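You operate a simulated robot arm through the tools that you are given. There is no shell and no other tool. Be economical: measure what you need, move in short steps, check, and stop when the job is done.

You are at the controls of a simulated two-armed robot. One attempt, no reset.

## Task
Pick up the white job card with one hand, pass it to the other hand and put it on the table deck.

It is judged by the outcome, as a careful person would: the job done as asked, and still so three seconds after it is handed in. It fails if anything else is knocked over, pushed out of place, dropped, spilled or broken.

## Robot
Two 7-joint arms with two-finger parallel grippers on one trunk, on a base that drives. Base frame: it is fixed to the floor where the robot stands at the start and does not move with it; the origin is under the middle of the robot, x ahead of it, y to its left, z up. Units: cm, degrees, N and s.
The left shoulder is at the start at [7, 16.3, 92], the right one opposite. With the tool pointing down near the work surface each hand reaches from about 30 to 86 cm from the robot's upright axis, wherever it stands, measured 20 degrees to its own side. Places, roughly: table deck [50, 170, 90]. Payload 3.43 kg a hand.
Tool frame (each hand has its own): the origin (TCP) lies between the finger pads and is the grasp point; the fingertips stand 3.4 cm ahead of it; z points along the fingers, y is the line along which they close. The gripper opens to 12.8 cm. The fingers are 2.4 cm wide and 1.2 cm thick; the gripper's body (4.8 by 13 cm) begins 9.6 cm behind the TCP.
Orientation is that of the tool frame in the base frame, as a unit quaternion [w, x, y, z]. With the fingers straight down and closing along the base's y, the tool's x points along the base's -x, its y along +y and its z along -z.

## Interface
- The arms move only by the tool step_arm. It takes "left_deltas", "right_deltas" or both (then of equal length, played together; a hand with none holds still); each is a list of rows, each an object (a shift or turn left out is 0, a gripper value left out holds the last) with "delta_pos": the shift along the tool's x, y, z in units of 400 mm (1.0 is 400 mm), a list of three; "dr": the turn, a rotation vector about the tool's x, y, z in units of 120 degrees (1.0 is 120 degrees), a list of three; "hand": the gripper command, from -1 (shut) to 1 (fully open), values between in proportion. In form: [{"delta_pos": [dx, dy, dz], "dr": [ax, ay, az], "hand": hand}, ...]. A call has 1 to 20 rows; each row is the pose to reach, as a shift and turn from the pose commanded when the call began, along the tool's axes at that moment. A call with a number of a shift or a turn outside -1 to 1 is refused whole. Rows are played at 5 a second. More than 5 cm and 8.6 degrees between two rows, or a gripper value outside its range, and nothing of the call is played. Where a pose cannot be reached the arm comes as near as it can. A force on the tool above 40 N (or 10 N above the force at the start of the call, whichever is more), or a blocked arm, ends the call early, and 0.2 s more pass. Each finger travels about 15.3 cm/s and halts on what it meets, pressing with about 31 N; the grip force reading is that of the motor and also rises with nothing between the fingers. The clock runs only during rows and for 0.2 s after the last one: add rows that repeat a pose to give the fingers time. The reply holds the time, the measured pose of the TCP, the force on the tool along the base axes, the opening and the grip force, in the units named above and with some noise, with the torque about the TCP (base axes, N m) and any sound that the robot's microphone picked up.
- Cameras (640 x 400 px; columns grow to the right, rows downward): "scene" is now at [12.84, 0.29, 114.17]; the picture's right is [-0.08, -1.00, 0.00], its down [-0.71, 0.05, -0.70] and it looks along [0.70, -0.05, -0.72] (base axes); focal length 248 px, centre (320, 200). "left" rides on the left gripper at [7.6, 1.1, -16] in its tool frame; the picture's right is [-0.15, 0.99, 0.00], its down [-0.88, -0.13, -0.46] and it looks along [-0.45, -0.07, 0.89] (tool axes); focal length 234 px, centre (320, 200). "right" rides on the right gripper at [7.6, -1.1, -16] in its tool frame; the picture's right is [0.15, 0.99, 0.00], its down [-0.88, 0.13, -0.46] and it looks along [-0.45, 0.07, 0.89] (tool axes); focal length 234 px, centre (320, 200). There is no depth. A picture from a camera that has moved, and an enlarged one, comes with that camera's place and axes in the base frame and with its lens. The place of the scene camera against the robot may be out by one fixed shift of up to 1.8 cm in any direction.
- snapshot(camera): a new picture of that camera. The clock stands still meanwhile.
- move_column(by): slides the trunk up (or, below 0, down) by that many cm; the arms and the scene camera ride with it, the base frame stays. It gives what a move gives, with no picture.
- base_move(legs): drives the robot by 1 to 6 legs, each [ahead, left, turn to the left] in cm, cm and degrees, along the robot's own axes; the way and the turn of a leg run together, so that a leg with both is an arc; at most 150 cm and 180 degrees a leg. The arms and the cameras ride along, it lands a little off, and it stops where it bumps. It gives what a move gives.
- turn_head(pan, tilt): turns the head with the scene camera to pan (to the left, within 86 degrees either way) and tilt (down, from -29 to 69), counted from straight ahead of the robot. It gives what a move gives.
- inspect(camera, box): a new picture of the part [left, top, right, bottom] of that camera's present view, enlarged. The clock stands still meanwhile.
- close_job(): hands the job in; it is judged then, once.

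Work in short steps. Places have to be worked out from the pictures, the camera data and where the tool is seen: move nearer, look again, correct. Check each grasp and each placing, and mend what went wrong. You have 120 turns and 108 pictures in all, those below and enlarged ones among them. Open the grippers and draw the arms clear of the work before you hand the job in, unless the task says otherwise; then end with one line.

The tools are called after "Emit:" as a command line: name --argument value ..., lists and objects as JSON in quotes. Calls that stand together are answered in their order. step_arm: Moves the arms, as the interface text tells. Its arguments: {"type":"object","properties":{"left_deltas":{"type":"array","items":{"type":"object","properties":{"delta_pos":{"type":"array","items":{"type":"number"}},"dr":{"type":"array","items":{"type":"number"}},"hand":{"type":"number"}}}},"right_deltas":{"type":"array","items":{"type":"object","properties":{"delta_pos":{"type":"array","items":{"type":"number"}},"dr":{"type":"array","items":{"type":"number"}},"hand":{"type":"number"}}}}},"required":[]} The other tools are called the same way: move_column (by) slides the trunk up or down; base_move (legs) drives the base; turn_head (pan, tilt) turns the head that bears the scene camera; snapshot (camera) takes a picture; inspect (camera, box) takes an enlarged picture of a part of a camera's view; close_job () hands the job in.

At the start:

```text
clock: 0.0
left_tcp_pos: [47.36, 21.6, 74.01]
left_tcp_rot: [0.0, -0.001, 1.0, 0.0]
left_contact_force: [-1.2, -0.3, 0.5]
left_moment: [-0.02, 0.02, 0.01]
left_width: 12.79
left_grasp_force: 0.1
right_tcp_pos: [54.92, -24.65, 72.46]
right_tcp_rot: [-0.001, 0.001, 1.0, 0.0]
right_contact_force: [0.9, -0.1, 0.0]
right_moment: [-0.03, -0.02, 0.01]
right_width: 12.83
right_grasp_force: 0.1
trunk travel left (down, up): [-40.0, 54.0]
robot x, y, heading: [-0.26, 0.23, -0.1]
head pan, tilt: [-4.4, 45.8]
```

scene: 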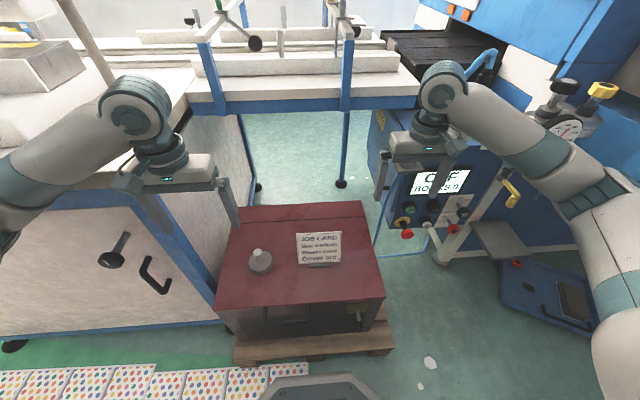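
right: 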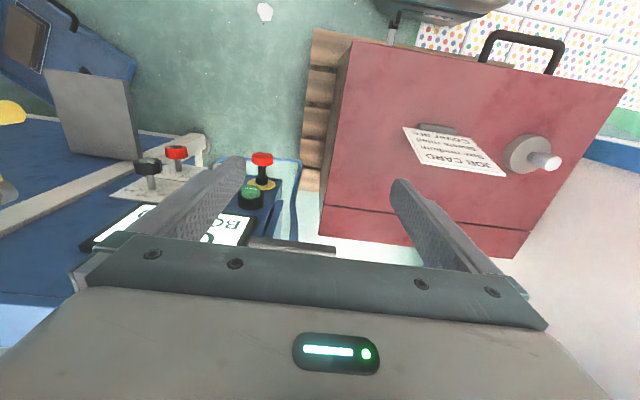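
left: 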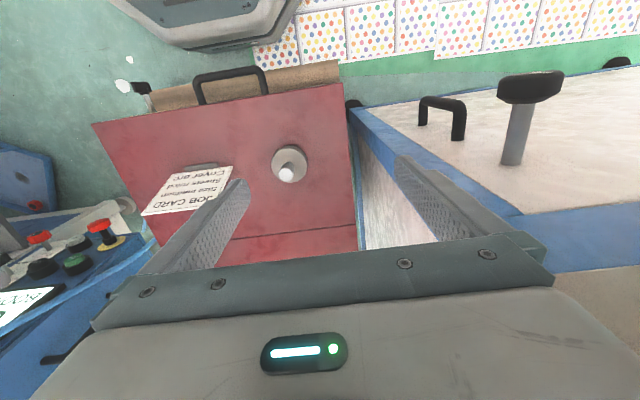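

The card lies on or stands above the red cabinet; I'll look at it closer from three cameras.

Emit:
inspect --camera "scene" --box '[210, 190, 400, 310]'

Emit:
inspect --camera "right" --box '[380, 100, 580, 225]'

Emit:
inspect --camera "left" --box '[110, 120, 310, 245]'

```text
3.33 times, centred on (305, 250) of scene
camera zoom: at [12.84, 0.29, 114.17], right [-0.08, -1.0, 0.0], down [-0.71, 0.05, -0.7], along [0.7, -0.05, -0.72], focal length 827 px, centre (370, 33)
```

zoom: 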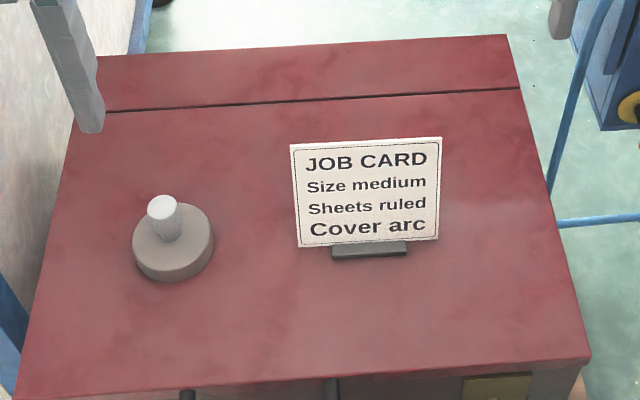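

```text
3.20 times, centred on (480, 162) of right
camera zoom: at [47.08, -25.86, 88.55], right [-0.15, 0.99, 0.0], down [0.88, 0.13, 0.46], along [0.45, 0.07, -0.89], focal length 749 px, centre (-192, 320)
```

zoom: 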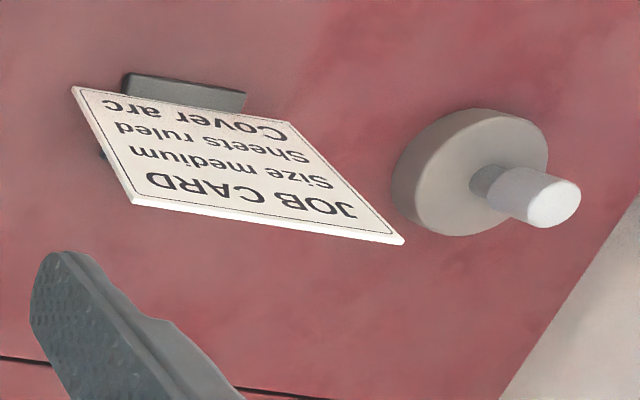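

```text
3.20 times, centred on (210, 182) of left
camera zoom: at [39.94, 22.76, 90.01], right [0.15, 0.99, 0.0], down [0.88, -0.13, 0.46], along [0.45, -0.07, -0.89], focal length 749 px, centre (672, 256)
```

zoom: 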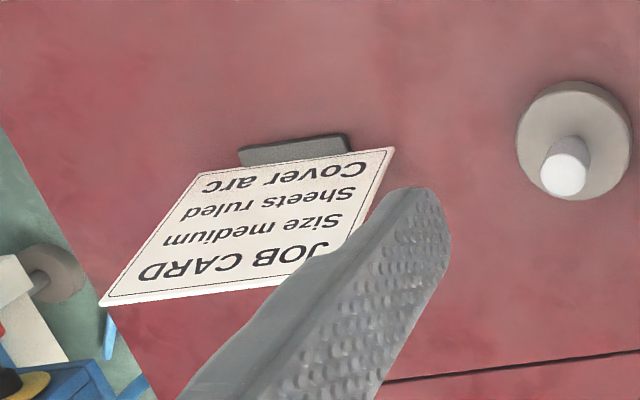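

Triangulating, the card stands in a slot leaning back about 15°: bottom edge at x≈52.2, z≈45; top edge at x≈55.4, z≈56.4; y from −9.9 to 3.1. Before grasping, I look at the destination on the left.

Emit:
turn_head --pan 70 --tilt 20

Emit:
snapshot --camera "scene"

```text
clock: 1.5
left_tcp_pos: [47.44, 21.65, 74.09]
left_tcp_rot: [-0.001, 0.0, 1.0, 0.0]
left_contact_force: [0.5, -0.4, -0.8]
left_moment: [0.04, 0.0, -0.01]
left_width: 12.79
left_grasp_force: 0.1
right_tcp_pos: [54.76, -24.75, 72.46]
right_tcp_rot: [0.0, 0.0, 1.0, 0.0]
right_contact_force: [0.2, -0.4, -0.2]
right_moment: [0.01, -0.01, 0.01]
right_width: 12.78
right_grasp_force: 0.1
trunk travel left (down, up): [-40.0, 54.0]
robot x, y, heading: [-0.26, 0.02, -0.0]
head pan, tilt: [70.0, 20.0]
```

```text
101 pictures are left
camera scene: at [7.98, 9.65, 118.14], right [0.94, -0.34, 0.0], down [-0.12, -0.32, -0.94], along [0.32, 0.88, -0.34], focal length 248 px, centre (320, 200)
```

scene: 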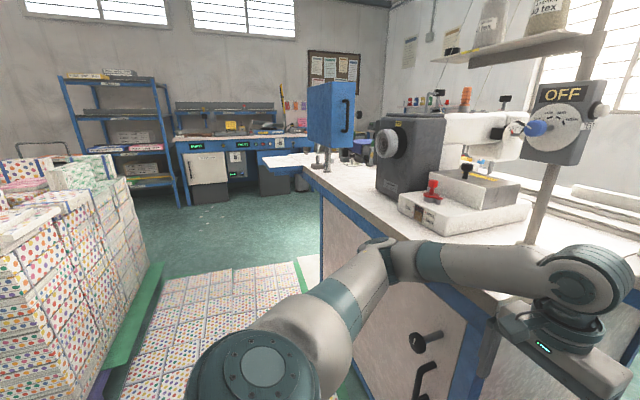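

The deck should project near (297,155); enlarge there.

Emit:
inspect --camera "scene" --box '[180, 70, 440, 230]'

Emit:
inspect --camera "scene" --box '[250, 120, 350, 183]'

```text
2.46 times, centred on (310, 150) of scene
camera zoom: at [7.98, 9.65, 118.14], right [0.94, -0.34, 0.0], down [-0.12, -0.32, -0.94], along [0.32, 0.88, -0.34], focal length 610 px, centre (345, 323)
```

zoom: 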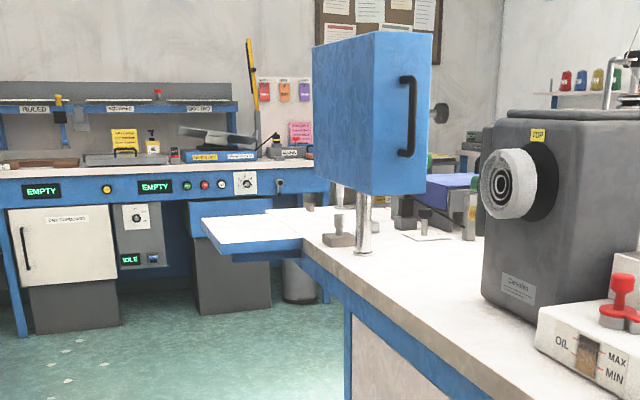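

```text
6.35 times, centred on (300, 152) of scene
camera zoom: at [7.98, 9.65, 118.14], right [0.94, -0.34, 0.0], down [-0.12, -0.32, -0.94], along [0.32, 0.88, -0.34], focal length 1574 px, centre (447, 508)
```

zoom: 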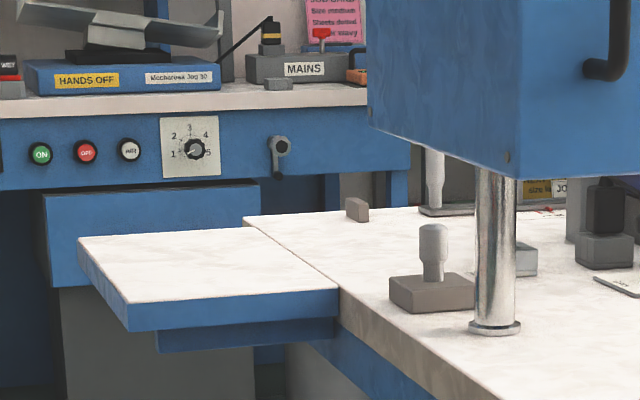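

The deck is the white top with a leaf at about x 27–45, y 137–175. I need to see the floor between here and there for driving.

Emit:
turn_head --pan 80 --tilt 50

Emit:
snapshot --camera "scene"

Emit:
turn_head --pan 30 --tilt 60

Emit:
snapshot --camera "scene"

```text
clock: 2.4
left_tcp_pos: [47.35, 21.46, 74.11]
left_tcp_rot: [0.0, 0.0, 1.0, 0.0]
left_contact_force: [0.0, -0.9, 0.3]
left_moment: [0.0, -0.01, 0.01]
left_width: 12.8
left_grasp_force: 0.1
right_tcp_pos: [54.75, -24.75, 72.46]
right_tcp_rot: [-0.001, 0.001, 1.0, 0.001]
right_contact_force: [0.2, 1.1, 0.4]
right_moment: [-0.02, -0.03, 0.01]
right_width: 12.8
right_grasp_force: 0.1
trunk travel left (down, up): [-40.0, 54.0]
robot x, y, heading: [0.16, 0.12, 0.1]
head pan, tilt: [80.0, 50.0]
```

```text
98 pictures are left
camera scene: at [6.13, 8.49, 113.59], right [0.98, -0.17, 0.0], down [-0.13, -0.75, -0.64], along [0.11, 0.63, -0.77], focal length 248 px, centre (320, 200)
```

scene: 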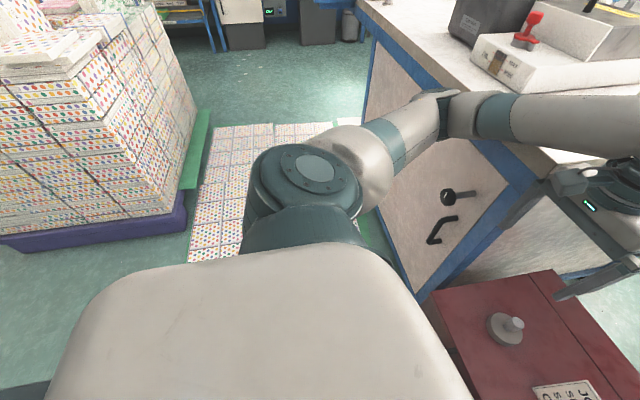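

```text
clock: 3.6
left_tcp_pos: [47.33, 21.62, 74.02]
left_tcp_rot: [0.0, 0.0, 1.0, 0.0]
left_contact_force: [0.0, 0.7, -0.2]
left_moment: [0.02, 0.02, 0.04]
left_width: 12.81
left_grasp_force: 0.0
right_tcp_pos: [54.76, -24.79, 72.55]
right_tcp_rot: [0.0, 0.0, 1.0, 0.0]
right_contact_force: [0.0, 0.9, 0.9]
right_moment: [-0.01, 0.0, 0.04]
right_width: 12.81
right_grasp_force: 0.1
trunk travel left (down, up): [-40.0, 54.0]
robot x, y, heading: [-0.11, 0.38, -0.1]
head pan, tilt: [30.0, 60.0]
```

```text
97 pictures are left
camera scene: at [10.56, 4.24, 112.33], right [0.5, -0.87, 0.0], down [-0.75, -0.43, -0.5], along [0.43, 0.25, -0.87], focal length 248 px, centre (320, 200)
```

scene: 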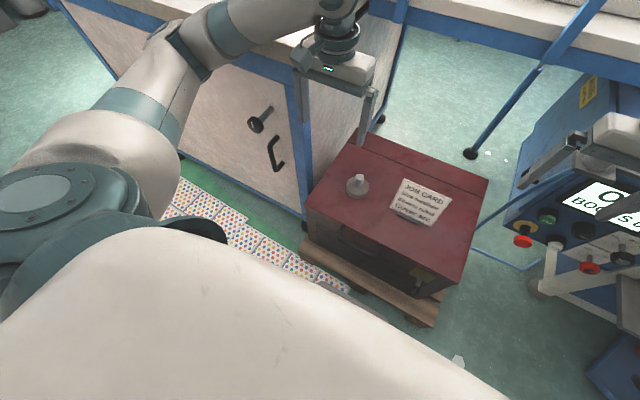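

The dotted sheets turn out to lie flat at floor level, so the way to the left is open. Now I bring the right hand to a pre-grasp above the card's right part, tilted 30° outward and matched to the card's lean.

Emit:
step_arm --right_deltas '[{"delta_pos": [-0.006, 0.024, 0.014], "dr": [-0.022, -0.0074, -0.0534], "hand": 1}, {"delta_pos": [-0.011, 0.047, 0.028], "dr": [-0.0445, -0.0148, -0.1068]}, {"delta_pos": [-0.017, 0.071, 0.043], "dr": [-0.0667, -0.0222, -0.1602]}, {"delta_pos": [-0.023, 0.095, 0.057], "dr": [-0.0889, -0.0296, -0.2135]}, {"delta_pos": [-0.028, 0.118, 0.071], "dr": [-0.1112, -0.037, -0.2669]}, {"delta_pos": [-0.034, 0.142, 0.085], "dr": [-0.1334, -0.0444, -0.3203]}, {"delta_pos": [-0.04, 0.166, 0.1], "dr": [-0.1556, -0.0519, -0.3737]}, {"delta_pos": [-0.046, 0.189, 0.114], "dr": [-0.1778, -0.0593, -0.4271]}, {"delta_pos": [-0.051, 0.213, 0.128], "dr": [-0.2001, -0.0667, -0.4805]}, {"delta_pos": [-0.057, 0.237, 0.142], "dr": [-0.2223, -0.0741, -0.5338]}, {"delta_pos": [-0.063, 0.26, 0.157], "dr": [-0.2445, -0.0815, -0.5872]}, {"delta_pos": [-0.068, 0.284, 0.171], "dr": [-0.2668, -0.0889, -0.6406]}, {"delta_pos": [-0.074, 0.3075, 0.185], "dr": [-0.289, -0.0963, -0.694]}, {"delta_pos": [-0.074, 0.3075, 0.185], "dr": [-0.289, -0.0963, -0.694]}]'

Emit:
turn_head --pan 0 --tilt 46

Emit:
snapshot --camera "right"

Emit:
snapshot --camera "scene"

Emit:
snapshot --camera "left"

```text
clock: 4.4
left_tcp_pos: [47.54, 21.31, 73.99]
left_tcp_rot: [0.0, 0.001, 1.0, 0.001]
left_contact_force: [0.5, 1.1, -0.2]
left_moment: [-0.03, 0.08, 0.01]
left_width: 12.81
left_grasp_force: 0.0
right_tcp_pos: [54.98, -22.91, 71.07]
right_tcp_rot: [0.017, -0.143, 0.988, 0.058]
right_contact_force: [-18.1, -6.5, 5.3]
right_moment: [0.02, -0.64, -1.39]
right_width: 12.77
right_grasp_force: 0.0
trunk travel left (down, up): [-40.0, 54.0]
robot x, y, heading: [-0.07, -0.15, -0.4]
head pan, tilt: [30.0, 60.0]
stopped in row 3 (right hand): the force on the tool passed its limit at 46 N (the readings are from after the stop); the commanded pose is now the measured one
```

```text
clock: 5.3
left_tcp_pos: [47.41, 21.31, 74.17]
left_tcp_rot: [0.001, 0.002, 1.0, 0.001]
left_contact_force: [-0.2, -0.6, 0.3]
left_moment: [0.01, 0.04, 0.0]
left_width: 12.8
left_grasp_force: 0.1
right_tcp_pos: [55.02, -22.92, 71.07]
right_tcp_rot: [0.018, -0.145, 0.988, 0.059]
right_contact_force: [-17.6, -12.8, -0.3]
right_moment: [0.36, -0.57, -1.52]
right_width: 12.81
right_grasp_force: 0.1
trunk travel left (down, up): [-40.0, 54.0]
robot x, y, heading: [0.1, -0.18, 0.0]
head pan, tilt: [0.0, 46.0]
```

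```text
96 pictures are left
camera right: at [47.64, -28.07, 86.49], right [-0.43, 0.9, 0.1], down [0.8, 0.32, 0.51], along [0.43, 0.3, -0.85], focal length 234 px, centre (320, 200)
```

right: 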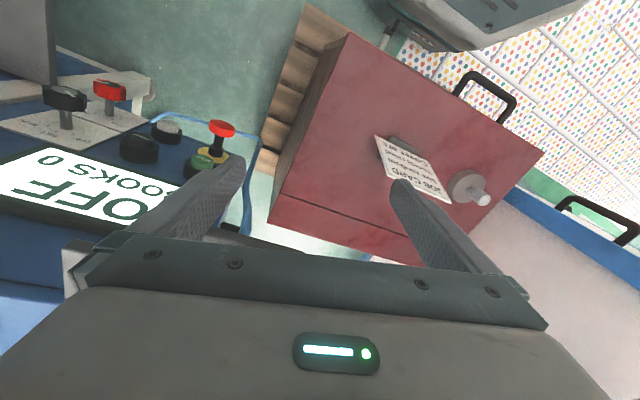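

```text
95 pictures are left
camera scene: at [12.64, 0.72, 114.15], right [0.0, -1.0, 0.0], down [-0.72, 0.0, -0.7], along [0.7, 0.0, -0.72], focal length 248 px, centre (320, 200)
```

scene: 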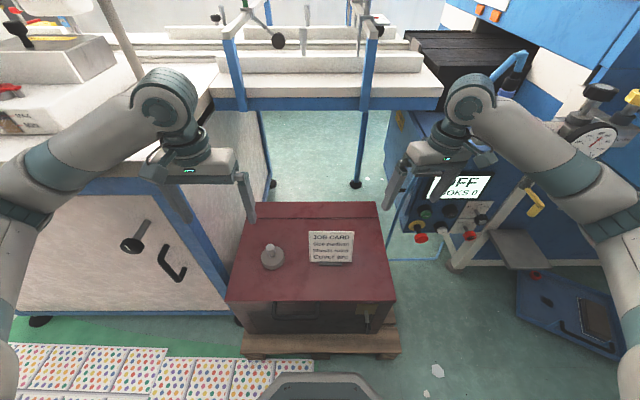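

```text
94 pictures are left
camera left: at [39.86, 22.5, 90.09], right [0.15, 0.99, 0.0], down [0.88, -0.13, 0.46], along [0.45, -0.07, -0.89], focal length 234 px, centre (320, 200)
```

left: 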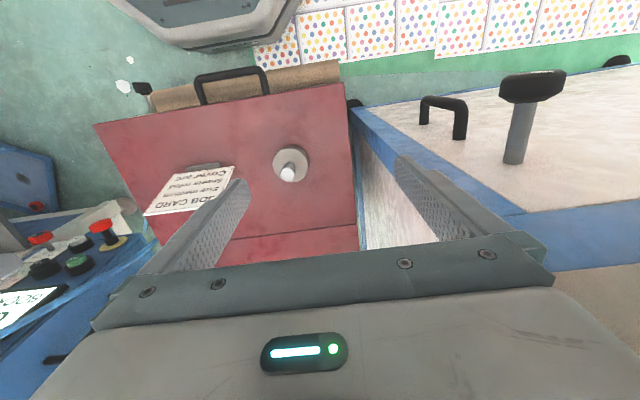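

The right gripper brushed the machine panel just ahead on its right (push toward −x). I back off toward −x, +y and up.

Emit:
step_arm --right_deltas '[{"delta_pos": [0.05, 0.035, -0.016]}, {"delta_pos": [0.1, 0.07, -0.031]}, {"delta_pos": [0.151, 0.104, -0.047]}, {"delta_pos": [0.151, 0.104, -0.047]}]'

Emit:
snapshot --camera "scene"

Emit:
snapshot --camera "right"

```text
clock: 6.3
left_tcp_pos: [47.5, 21.45, 74.09]
left_tcp_rot: [0.0, 0.001, 1.0, 0.0]
left_contact_force: [0.0, -0.1, 0.1]
left_moment: [0.01, 0.0, 0.0]
left_width: 12.78
left_grasp_force: 0.0
right_tcp_pos: [48.04, -20.72, 73.17]
right_tcp_rot: [0.019, -0.146, 0.987, 0.059]
right_contact_force: [0.0, 0.0, 0.4]
right_moment: [0.01, 0.0, -0.03]
right_width: 12.8
right_grasp_force: 0.1
trunk travel left (down, up): [-40.0, 54.0]
robot x, y, heading: [0.02, -0.25, -0.0]
head pan, tilt: [0.0, 46.0]
```

```text
93 pictures are left
camera scene: at [12.82, 0.83, 114.13], right [0.0, -1.0, 0.0], down [-0.72, 0.0, -0.69], along [0.69, 0.0, -0.72], focal length 248 px, centre (320, 200)
```

scene: 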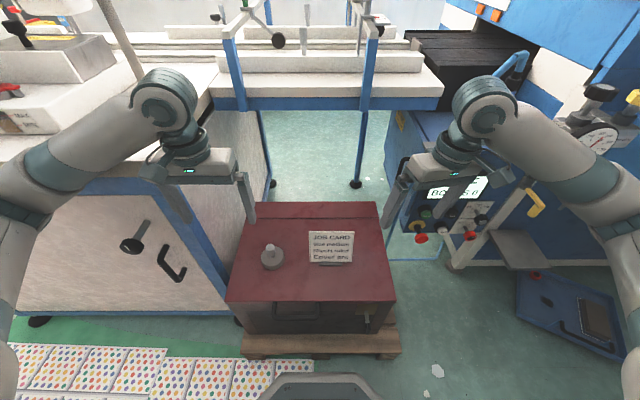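

```text
92 pictures are left
camera right: at [40.75, -25.96, 88.49], right [-0.43, 0.9, 0.1], down [0.8, 0.32, 0.51], along [0.43, 0.3, -0.85], focal length 234 px, centre (320, 200)
```

right: 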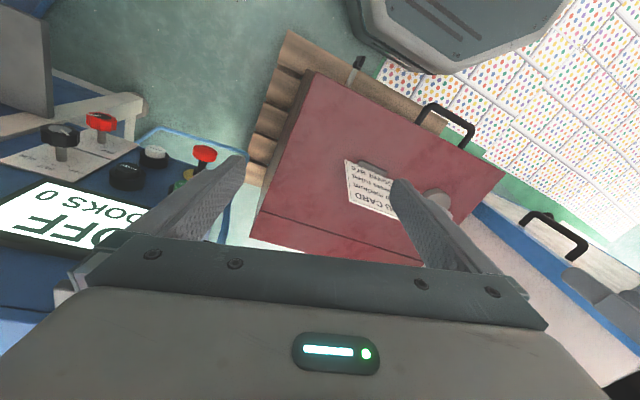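

Free of contact. I zoom around the right hand to see what it touched.

Emit:
inspect --camera "scene" --box '[360, 60, 600, 260]'

Emit:
inspect --camera "left" --box '[0, 150, 200, 380]'

```text
2.00 times, centred on (480, 160) of scene
camera zoom: at [12.82, 0.83, 114.13], right [0.0, -1.0, 0.0], down [-0.72, 0.0, -0.69], along [0.69, 0.0, -0.72], focal length 496 px, centre (0, 280)
```

zoom: 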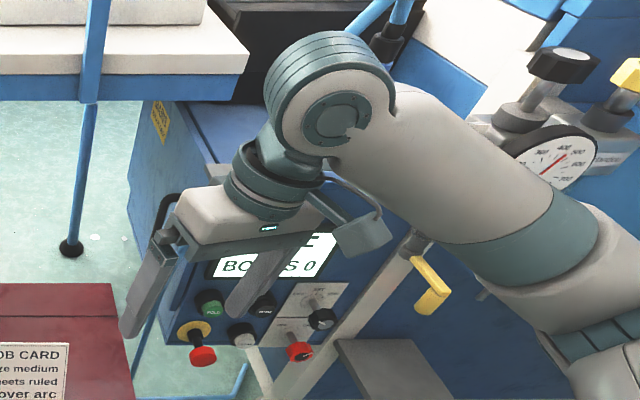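

```text
1.74 times, centred on (100, 265) of left
camera zoom: at [40.0, 22.61, 90.0], right [0.15, 0.99, 0.0], down [0.88, -0.13, 0.46], along [0.45, -0.07, -0.89], focal length 407 px, centre (703, 87)
```

zoom: 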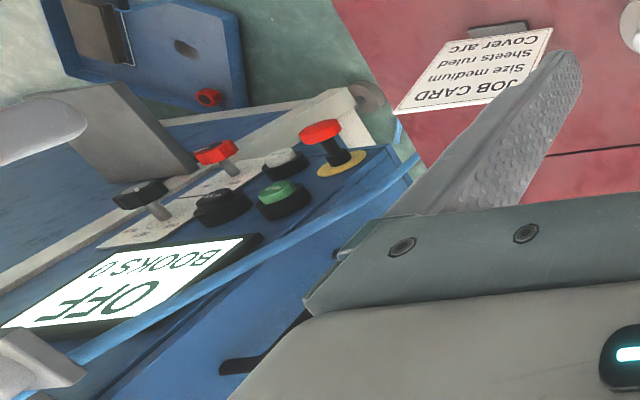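

Wrench analysis puts the contact at about (56,−31,74), the blue guard tube by the console. I'll keep the right hand clear of it: move it toward the card and use an upright (not outward-tilted) approach.

Emit:
step_arm --right_deltas '[{"delta_pos": [-0.018, 0.025, 0.007], "dr": [-0.008, 0.0137, -0.0598]}, {"delta_pos": [-0.036, 0.049, 0.013], "dr": [-0.0159, 0.0273, -0.1196]}, {"delta_pos": [-0.053, 0.074, 0.02], "dr": [-0.0239, 0.041, -0.1794]}, {"delta_pos": [-0.071, 0.098, 0.027], "dr": [-0.0319, 0.0546, -0.2392]}, {"delta_pos": [-0.089, 0.123, 0.034], "dr": [-0.0399, 0.0683, -0.299]}, {"delta_pos": [-0.107, 0.148, 0.04], "dr": [-0.0478, 0.082, -0.3588]}, {"delta_pos": [-0.124, 0.172, 0.047], "dr": [-0.0558, 0.0956, -0.4186]}, {"delta_pos": [-0.142, 0.197, 0.054], "dr": [-0.0638, 0.1093, -0.4784]}, {"delta_pos": [-0.16, 0.221, 0.06], "dr": [-0.0717, 0.1229, -0.5382]}, {"delta_pos": [-0.1775, 0.246, 0.067], "dr": [-0.0797, 0.1366, -0.598]}, {"delta_pos": [-0.1775, 0.246, 0.067], "dr": [-0.0797, 0.1366, -0.598]}]'

Emit:
snapshot --camera "right"

Emit:
snapshot --camera "scene"

Emit:
snapshot --camera "left"

```text
clock: 8.7
left_tcp_pos: [47.22, 21.36, 74.45]
left_tcp_rot: [0.002, 0.002, 1.0, 0.001]
left_contact_force: [-0.7, -0.2, 0.1]
left_moment: [0.01, 0.0, 0.03]
left_width: 12.82
left_grasp_force: 0.1
right_tcp_pos: [51.89, -9.23, 72.16]
right_tcp_rot: [0.092, 0.702, -0.701, -0.092]
right_contact_force: [-0.2, 0.3, 0.2]
right_moment: [0.01, 0.05, -0.01]
right_width: 12.8
right_grasp_force: 0.1
trunk travel left (down, up): [-40.0, 54.0]
robot x, y, heading: [-0.11, -0.26, -0.4]
head pan, tilt: [0.0, 46.0]
```

```text
89 pictures are left
camera right: at [56.98, -16.75, 87.3], right [-0.96, -0.15, 0.26], down [-0.01, 0.88, 0.47], along [-0.3, 0.45, -0.84], focal length 234 px, centre (320, 200)
```

right: 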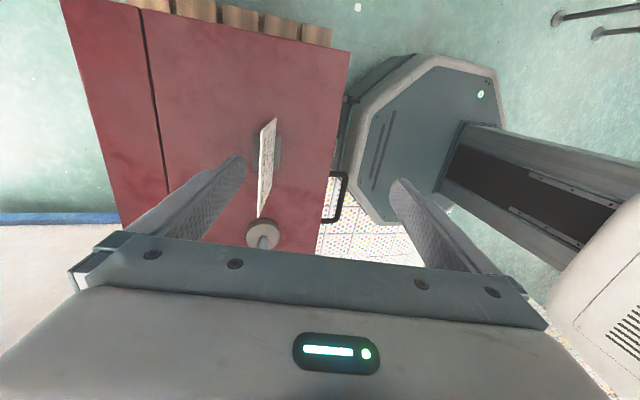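

```text
88 pictures are left
camera scene: at [12.36, 0.75, 114.19], right [0.0, -1.0, 0.0], down [-0.72, 0.0, -0.7], along [0.7, 0.0, -0.72], focal length 248 px, centre (320, 200)
```

scene: 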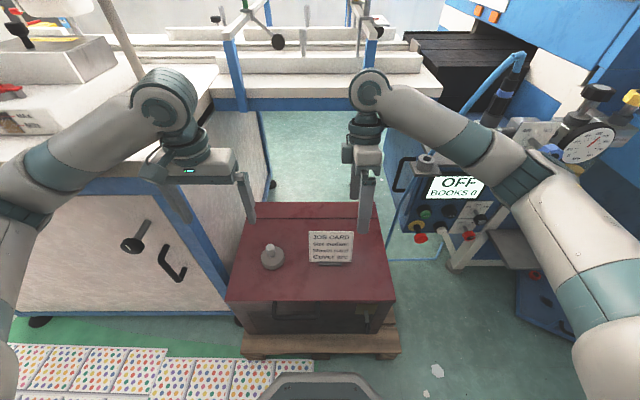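

```text
87 pictures are left
camera left: at [39.65, 22.52, 90.19], right [0.15, 0.99, 0.0], down [0.88, -0.13, 0.46], along [0.45, -0.07, -0.89], focal length 234 px, centre (320, 200)
```

left: 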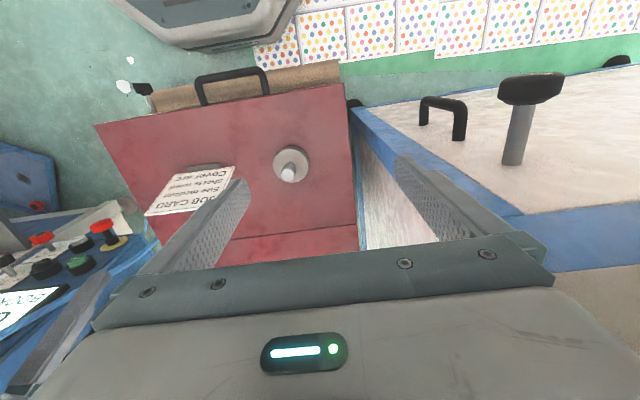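

The card geometry is confirmed from the right camera (top edge x≈55.4). I move to a pre-grasp 10 cm back along the card's lean, and check.

Emit:
step_arm --right_deltas '[{"delta_pos": [-0.014, -0.062, 0.051]}, {"delta_pos": [-0.029, -0.125, 0.102]}, {"delta_pos": [-0.043, -0.187, 0.153]}, {"delta_pos": [-0.043, -0.187, 0.153]}]'

Emit:
snapshot --camera "right"

Emit:
inspect --camera "scene" --box '[260, 110, 440, 290]'

```text
clock: 9.7
left_tcp_pos: [47.43, 21.41, 74.03]
left_tcp_rot: [0.001, 0.002, 1.0, 0.0]
left_contact_force: [0.0, 0.4, -0.4]
left_moment: [0.0, -0.01, 0.03]
left_width: 12.8
left_grasp_force: 0.1
right_tcp_pos: [57.54, -7.3, 64.02]
right_tcp_rot: [0.094, 0.702, -0.7, -0.093]
right_contact_force: [0.4, -0.3, -0.1]
right_moment: [0.0, 0.0, -0.01]
right_width: 12.77
right_grasp_force: 0.0
trunk travel left (down, up): [-40.0, 54.0]
robot x, y, heading: [0.12, -0.38, -0.4]
head pan, tilt: [0.0, 46.0]
```

```text
86 pictures are left
camera right: at [62.87, -14.82, 79.21], right [-0.95, -0.15, 0.26], down [-0.01, 0.88, 0.47], along [-0.3, 0.45, -0.84], focal length 234 px, centre (320, 200)
```

right: 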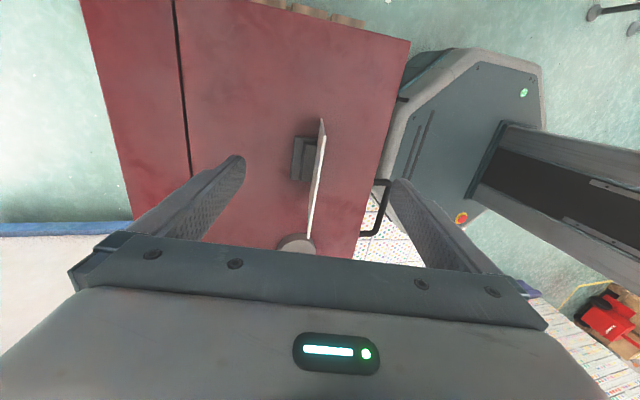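

```text
2.22 times, centred on (350, 200) of scene
camera zoom: at [12.78, 0.84, 114.14], right [0.0, -1.0, 0.0], down [-0.72, 0.0, -0.69], along [0.69, 0.0, -0.72], focal length 551 px, centre (253, 200)
```

zoom: 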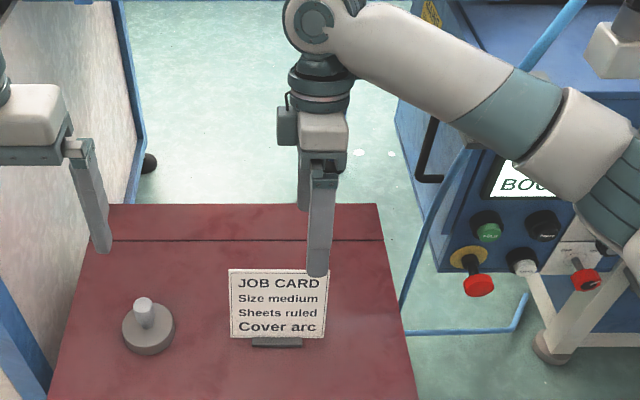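

Aligned: the card is edge-on midway between the fingers. Descend 9.6 cm along the tool axis.

Emit:
step_arm --right_deltas '[{"delta_pos": [0.002, 0.001, 0.06]}, {"delta_pos": [0.003, 0.002, 0.12]}, {"delta_pos": [0.005, 0.003, 0.18]}, {"delta_pos": [0.005, 0.003, 0.24]}, {"delta_pos": [0.005, 0.003, 0.24]}]'

Emit:
snapshot --camera "right"

Emit:
inspect --camera "scene" --box '[260, 150, 440, 290]'

```text
clock: 10.9
left_tcp_pos: [47.5, 21.49, 74.15]
left_tcp_rot: [0.0, 0.002, 1.0, 0.001]
left_contact_force: [0.0, 0.4, 0.2]
left_moment: [0.0, 0.03, 0.0]
left_width: 12.84
left_grasp_force: 0.0
right_tcp_pos: [54.98, -7.64, 54.86]
right_tcp_rot: [0.094, 0.701, -0.701, -0.093]
right_contact_force: [-0.6, 1.0, -0.9]
right_moment: [-0.01, 0.03, -0.01]
right_width: 12.8
right_grasp_force: 0.0
trunk travel left (down, up): [-40.0, 54.0]
robot x, y, heading: [0.33, 0.32, -0.5]
head pan, tilt: [0.0, 46.0]
```

```text
84 pictures are left
camera right: at [60.18, -15.12, 69.99], right [-0.95, -0.15, 0.26], down [-0.01, 0.88, 0.47], along [-0.3, 0.45, -0.84], focal length 234 px, centre (320, 200)
```

right: 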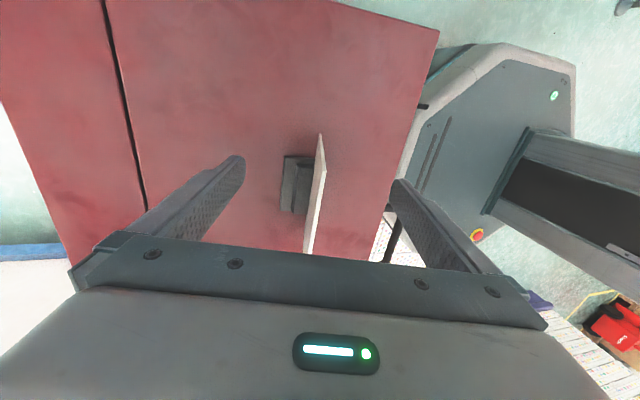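

```text
2.86 times, centred on (350, 220) of scene
camera zoom: at [12.81, 0.84, 114.14], right [0.0, -1.0, 0.0], down [-0.72, 0.0, -0.69], along [0.69, 0.0, -0.72], focal length 708 px, centre (234, 143)
```

zoom: 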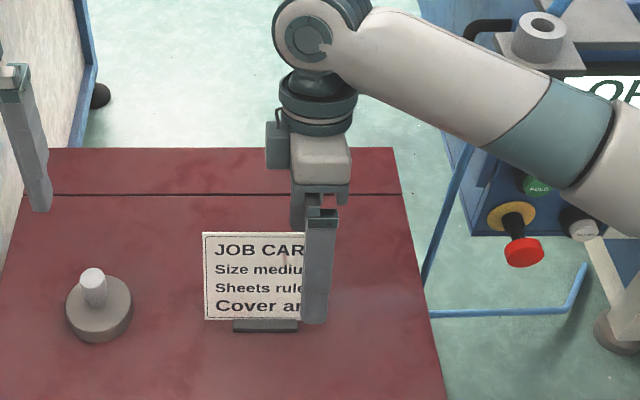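

Card sits centered between the fingers. Close gently.

Emit:
step_arm --right_deltas '[{"hand": 0.5}, {"hand": 0.1}, {"hand": -0.3}, {"hand": -0.6}, {"hand": -0.85}, {"hand": -1}, {"hand": -1}, {"hand": -1}]'

Emit:
snapshot --camera "right"

Emit:
inspect --camera "scene" --box '[260, 150, 440, 290]'

```text
clock: 12.7
left_tcp_pos: [47.65, 21.43, 74.19]
left_tcp_rot: [0.001, 0.002, 1.0, 0.0]
left_contact_force: [-0.4, -0.1, 0.5]
left_moment: [0.04, 0.0, 0.02]
left_width: 12.81
left_grasp_force: 0.1
right_tcp_pos: [55.11, -7.66, 54.74]
right_tcp_rot: [0.093, 0.701, -0.701, -0.093]
right_contact_force: [-0.3, 0.9, 1.0]
right_moment: [-0.03, 0.01, 0.02]
right_width: 0.25
right_grasp_force: 30.4
trunk travel left (down, up): [-40.0, 54.0]
robot x, y, heading: [0.16, -0.51, -0.1]
head pan, tilt: [0.0, 46.0]
```

```text
82 pictures are left
camera right: at [60.19, -15.12, 70.03], right [-0.95, -0.15, 0.26], down [-0.01, 0.88, 0.47], along [-0.3, 0.45, -0.84], focal length 234 px, centre (320, 200)
```

right: 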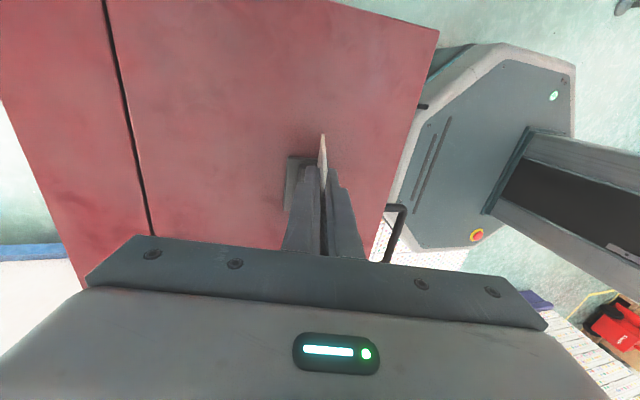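

```text
2.86 times, centred on (350, 220) of scene
camera zoom: at [12.81, 0.84, 114.14], right [0.0, -1.0, 0.0], down [-0.72, 0.0, -0.69], along [0.69, 0.0, -0.72], focal length 708 px, centre (234, 143)
```

zoom: 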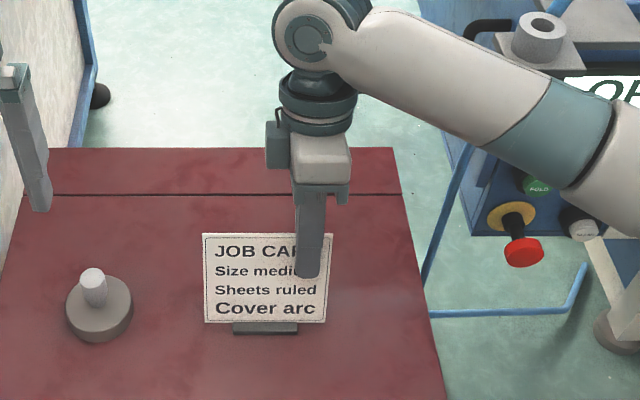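

Gripped (0.25 cm, 30 N). Lift straight out along the slot direction.

Emit:
step_arm --right_deltas '[{"delta_pos": [0, 0, -0.03]}, {"delta_pos": [0, 0, -0.07]}, {"delta_pos": [0, 0, -0.13]}, {"delta_pos": [0, 0, -0.2]}, {"delta_pos": [0, 0, -0.28]}, {"delta_pos": [0, 0, -0.36]}, {"delta_pos": [0, 0, -0.36]}]'

Emit:
snapshot --camera "right"

Emit:
snapshot --camera "scene"

```text
clock: 14.3
left_tcp_pos: [47.5, 21.46, 74.17]
left_tcp_rot: [0.0, 0.001, 1.0, 0.0]
left_contact_force: [0.1, 0.0, 0.6]
left_moment: [0.02, -0.02, 0.01]
left_width: 12.81
left_grasp_force: 0.0
right_tcp_pos: [58.71, -7.54, 68.68]
right_tcp_rot: [0.093, 0.701, -0.701, -0.093]
right_contact_force: [0.8, 0.2, -0.4]
right_moment: [0.01, -0.02, 0.0]
right_width: 0.27
right_grasp_force: 30.4
trunk travel left (down, up): [-40.0, 54.0]
robot x, y, heading: [0.05, -0.03, -0.4]
head pan, tilt: [0.0, 46.0]
```

```text
80 pictures are left
camera right: at [63.97, -15.06, 83.94], right [-0.95, -0.15, 0.26], down [-0.01, 0.88, 0.47], along [-0.3, 0.45, -0.84], focal length 234 px, centre (320, 200)
```

right: 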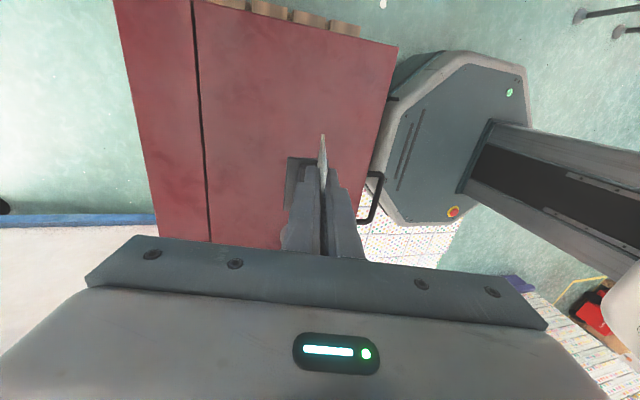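

```text
79 pictures are left
camera scene: at [12.83, 0.84, 114.13], right [0.0, -1.0, 0.0], down [-0.72, 0.0, -0.69], along [0.69, 0.0, -0.72], focal length 248 px, centre (320, 200)
```

scene: 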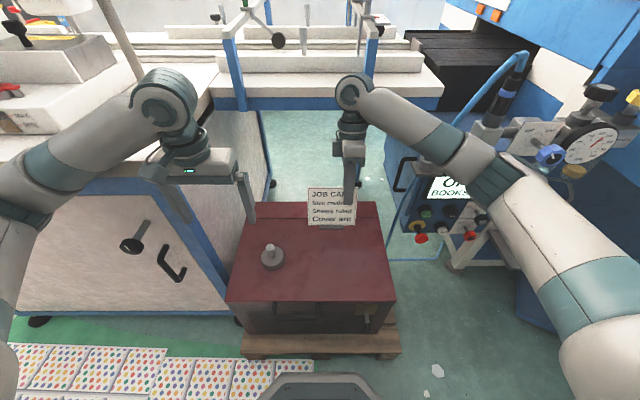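

The card is out and held firmly. I back the robot off 25 cm so the handover happens clear of console, table and cabinet.

Emit:
base_move --legs '[[-25, 0, 0]]'

Emit:
snapshot --camera "scene"

Emit:
snapshot --camera "left"

```text
clock: 16.2
left_tcp_pos: [22.3, 21.42, 74.16]
left_tcp_rot: [0.0, 0.002, 1.0, 0.0]
left_contact_force: [0.1, -0.1, 0.1]
left_moment: [0.0, -0.02, 0.0]
left_width: 12.81
left_grasp_force: 0.0
right_tcp_pos: [33.56, -7.47, 68.79]
right_tcp_rot: [0.092, 0.701, -0.701, -0.093]
right_contact_force: [-0.2, -0.3, -0.3]
right_moment: [-0.04, -0.03, -0.04]
right_width: 0.25
right_grasp_force: 31.0
trunk travel left (down, up): [-40.0, 54.0]
robot x, y, heading: [-24.89, 0.26, -0.6]
head pan, tilt: [0.0, 46.0]
```

```text
78 pictures are left
camera scene: at [-12.43, 0.92, 114.15], right [-0.01, -1.0, 0.0], down [-0.72, 0.0, -0.69], along [0.69, 0.0, -0.72], focal length 248 px, centre (320, 200)
```

scene: 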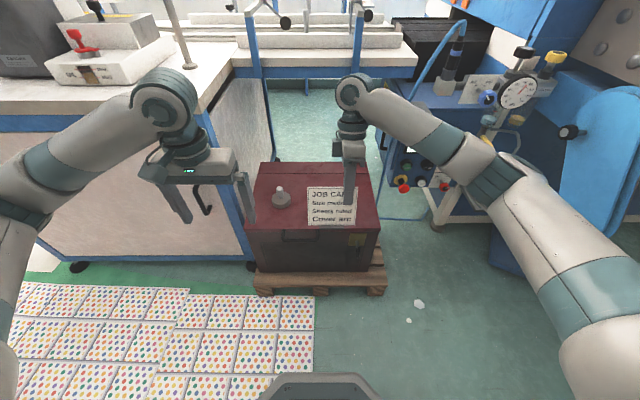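

```text
77 pictures are left
camera left: at [14.81, 22.64, 90.04], right [0.15, 0.99, 0.0], down [0.88, -0.13, 0.46], along [0.45, -0.07, -0.89], focal length 234 px, centre (320, 200)
```

left: 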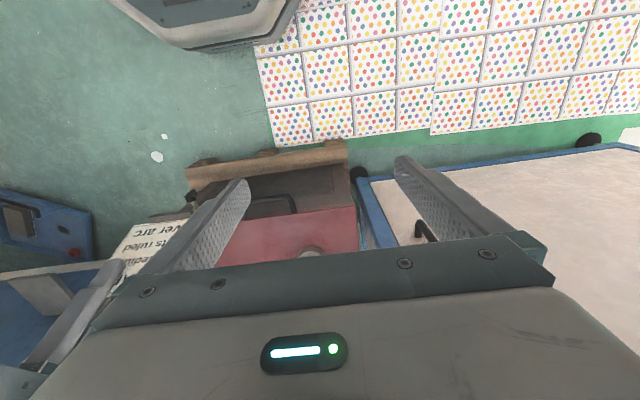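

I check the floor sheets for thickness, since the route passes there.

Emit:
inspect --camera "scene" --box '[150, 270, 400, 400]'

Emit:
inspect --camera "left" --box '[240, 0, 640, 180]'

```text
2.56 times, centred on (275, 335) of scene
camera zoom: at [-12.43, 0.92, 114.15], right [-0.01, -1.0, 0.0], down [-0.72, 0.0, -0.69], along [0.69, 0.0, -0.72], focal length 635 px, centre (435, -146)
```

zoom: 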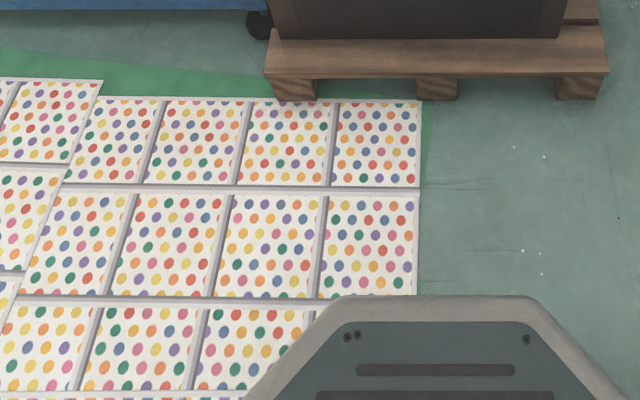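

```text
1.60 times, centred on (440, 90) of left
camera zoom: at [14.81, 22.64, 90.04], right [0.15, 0.99, 0.0], down [0.88, -0.13, 0.46], along [0.45, -0.07, -0.89], focal length 375 px, centre (128, 376)
```

zoom: 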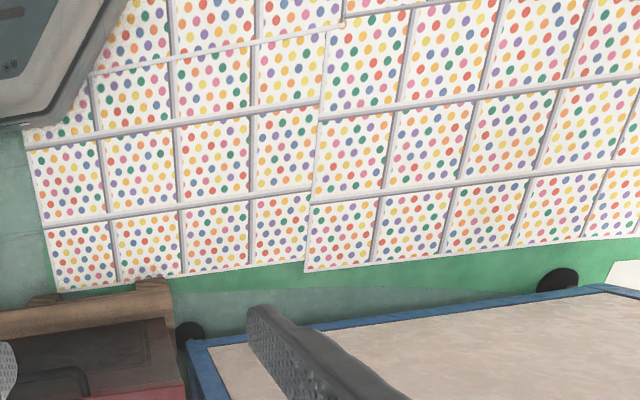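

The sheets are flat floor marking and the robot already stands over them; fine. Now I bring the left hand to a standoff at upper left, fingers pitched 45° and closing across the card's thickness.

Emit:
step_arm --left_deltas '[{"delta_pos": [-0.0308, -0.0202, -0.0154], "dr": [0.0317, -0.0162, 0.0546], "hand": 1}, {"delta_pos": [-0.0617, -0.0404, -0.0308], "dr": [0.0633, -0.0323, 0.1092]}, {"delta_pos": [-0.0925, -0.0606, -0.0463], "dr": [0.095, -0.0485, 0.1638]}, {"delta_pos": [-0.1233, -0.0808, -0.0617], "dr": [0.1267, -0.0647, 0.2183]}, {"delta_pos": [-0.1542, -0.101, -0.0771], "dr": [0.1583, -0.0808, 0.2729]}, {"delta_pos": [-0.185, -0.1213, -0.0925], "dr": [0.19, -0.097, 0.3275]}, {"delta_pos": [-0.2158, -0.1415, -0.1079], "dr": [0.2217, -0.1132, 0.3821]}, {"delta_pos": [-0.2467, -0.1617, -0.1233], "dr": [0.2533, -0.1293, 0.4367]}, {"delta_pos": [-0.2775, -0.1819, -0.1388], "dr": [0.285, -0.1455, 0.4913]}, {"delta_pos": [-0.3083, -0.2021, -0.1542], "dr": [0.3167, -0.1617, 0.5458]}, {"delta_pos": [-0.3392, -0.2223, -0.1696], "dr": [0.3483, -0.1778, 0.6004]}, {"delta_pos": [-0.37, -0.2425, -0.185], "dr": [0.38, -0.194, 0.655]}, {"delta_pos": [-0.37, -0.2425, -0.185], "dr": [0.38, -0.194, 0.655]}]'

Emit:
step_arm --right_deltas '[{"dr": [0, -0.0625, 0], "hand": -1}, {"dr": [0, -0.125, 0]}, {"dr": [0, -0.1875, 0]}, {"dr": [0, -0.25, 0]}, {"dr": [0, -0.3125, 0]}, {"dr": [0, -0.375, 0]}, {"dr": [0, -0.375, 0]}]'

Emit:
snapshot --camera "scene"

Emit:
snapshot --camera "left"

Emit:
snapshot --camera "right"

```text
clock: 19.0
left_tcp_pos: [37.09, 11.67, 81.66]
left_tcp_rot: [0.18, 0.614, 0.681, -0.356]
left_contact_force: [0.7, 0.0, 0.2]
left_moment: [-0.01, 0.01, 0.01]
left_width: 12.83
left_grasp_force: 0.1
right_tcp_pos: [33.72, -7.51, 68.77]
right_tcp_rot: [-0.093, -0.701, 0.701, 0.094]
right_contact_force: [-0.1, 0.0, -0.9]
right_moment: [-0.03, -0.02, 0.01]
right_width: 0.23
right_grasp_force: 31.7
trunk travel left (down, up): [-40.0, 54.0]
robot x, y, heading: [-25.4, -0.07, -0.2]
head pan, tilt: [0.0, 46.0]
```

```text
clock: 20.6
left_tcp_pos: [37.06, 11.71, 81.56]
left_tcp_rot: [0.181, 0.613, 0.682, -0.355]
left_contact_force: [-0.7, 0.1, -0.7]
left_moment: [0.02, -0.02, 0.01]
left_width: 12.81
left_grasp_force: 0.0
right_tcp_pos: [33.74, -7.47, 68.71]
right_tcp_rot: [0.182, -0.612, 0.683, 0.354]
right_contact_force: [0.4, 0.4, -2.0]
right_moment: [-0.05, 0.0, 0.01]
right_width: 0.25
right_grasp_force: 31.3
trunk travel left (down, up): [-40.0, 54.0]
robot x, y, heading: [-25.25, 0.41, -0.1]
head pan, tilt: [0.0, 46.0]
```

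```text
74 pictures are left
camera scene: at [-12.34, 0.93, 114.14], right [-0.01, -1.0, 0.0], down [-0.72, 0.0, -0.69], along [0.69, 0.0, -0.72], focal length 248 px, centre (320, 200)
```

scene: 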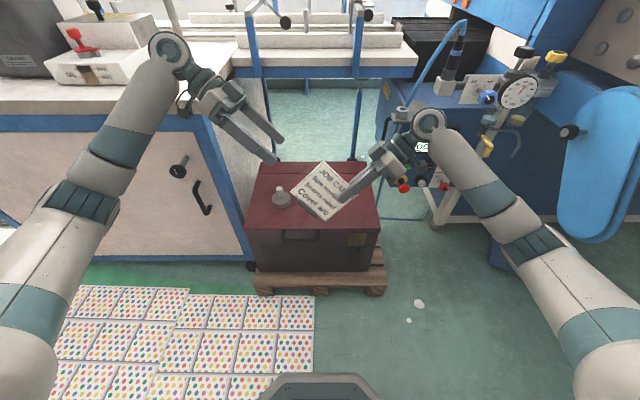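

```text
73 pictures are left
camera left: at [39.93, 28.4, 86.88], right [0.98, -0.11, -0.16], down [0.12, -0.3, 0.95], along [-0.15, -0.95, -0.28], focal length 234 px, centre (320, 200)
```

left: 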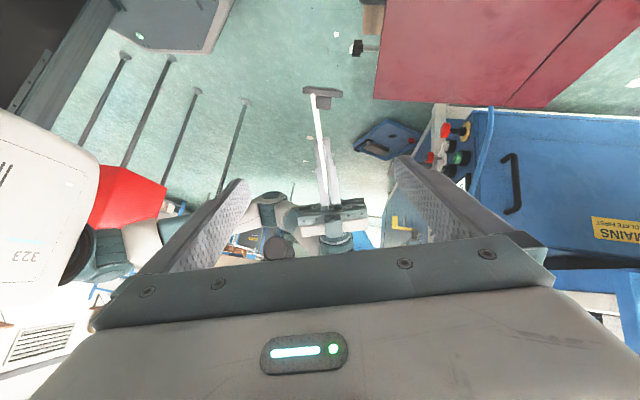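

```text
72 pictures are left
camera right: at [36.13, -24.12, 74.25], right [-0.98, -0.1, 0.16], down [0.12, 0.3, 0.95], along [-0.14, 0.95, -0.28], focal length 234 px, centre (320, 200)
```

right: 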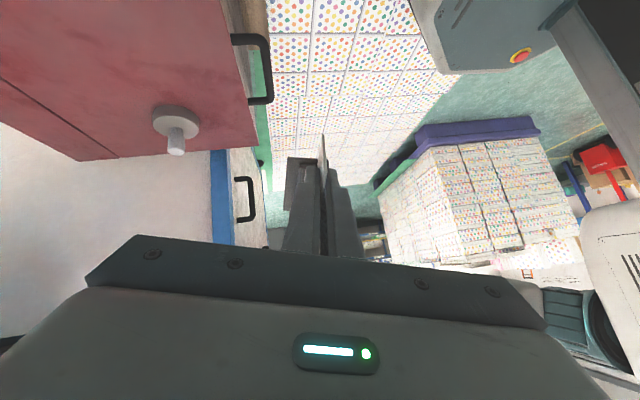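

A gray block shows at the card's lower edge in both wrist views; I must check whether the stand came along or belongs to the card.

Emit:
inspect --camera "scene" --box '[250, 140, 410, 240]'

Emit:
inspect --camera "left" --box '[260, 70, 380, 250]'

Emit:
inspect --camera "right" --box '[250, 110, 390, 260]'

```text
4.00 times, centred on (330, 190) of scene
camera zoom: at [-12.34, 0.93, 114.14], right [-0.01, -1.0, 0.0], down [-0.72, 0.0, -0.69], along [0.69, 0.0, -0.72], focal length 992 px, centre (280, 240)
```

zoom: 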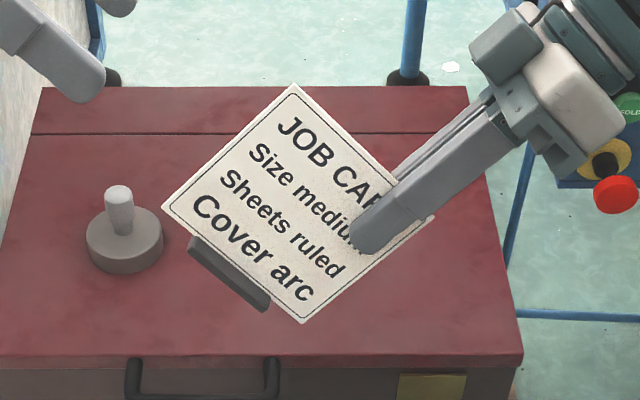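

```text
2.22 times, centred on (320, 160) of left
camera zoom: at [39.93, 28.4, 86.88], right [0.98, -0.11, -0.16], down [0.12, -0.3, 0.95], along [-0.15, -0.95, -0.28], focal length 520 px, centre (320, 289)
```

zoom: 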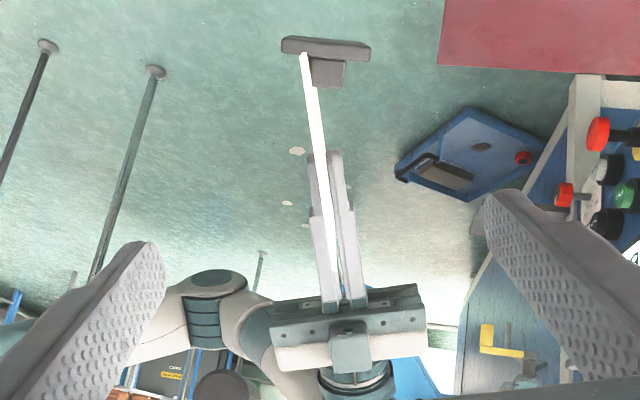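

```text
2.67 times, centred on (320, 185) of right
camera zoom: at [36.13, -24.12, 74.25], right [-0.98, -0.1, 0.16], down [0.12, 0.3, 0.95], along [-0.14, 0.95, -0.28], focal length 624 px, centre (320, 240)
```

zoom: 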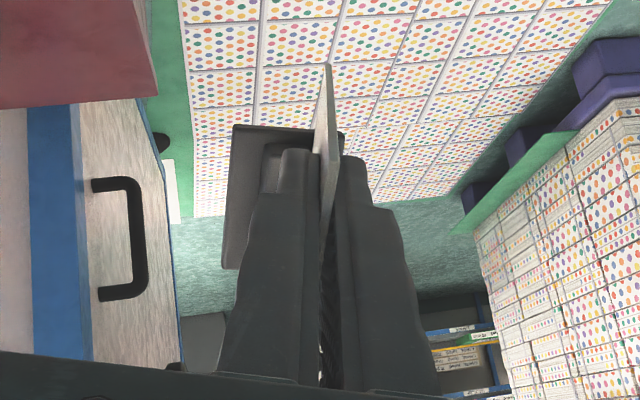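

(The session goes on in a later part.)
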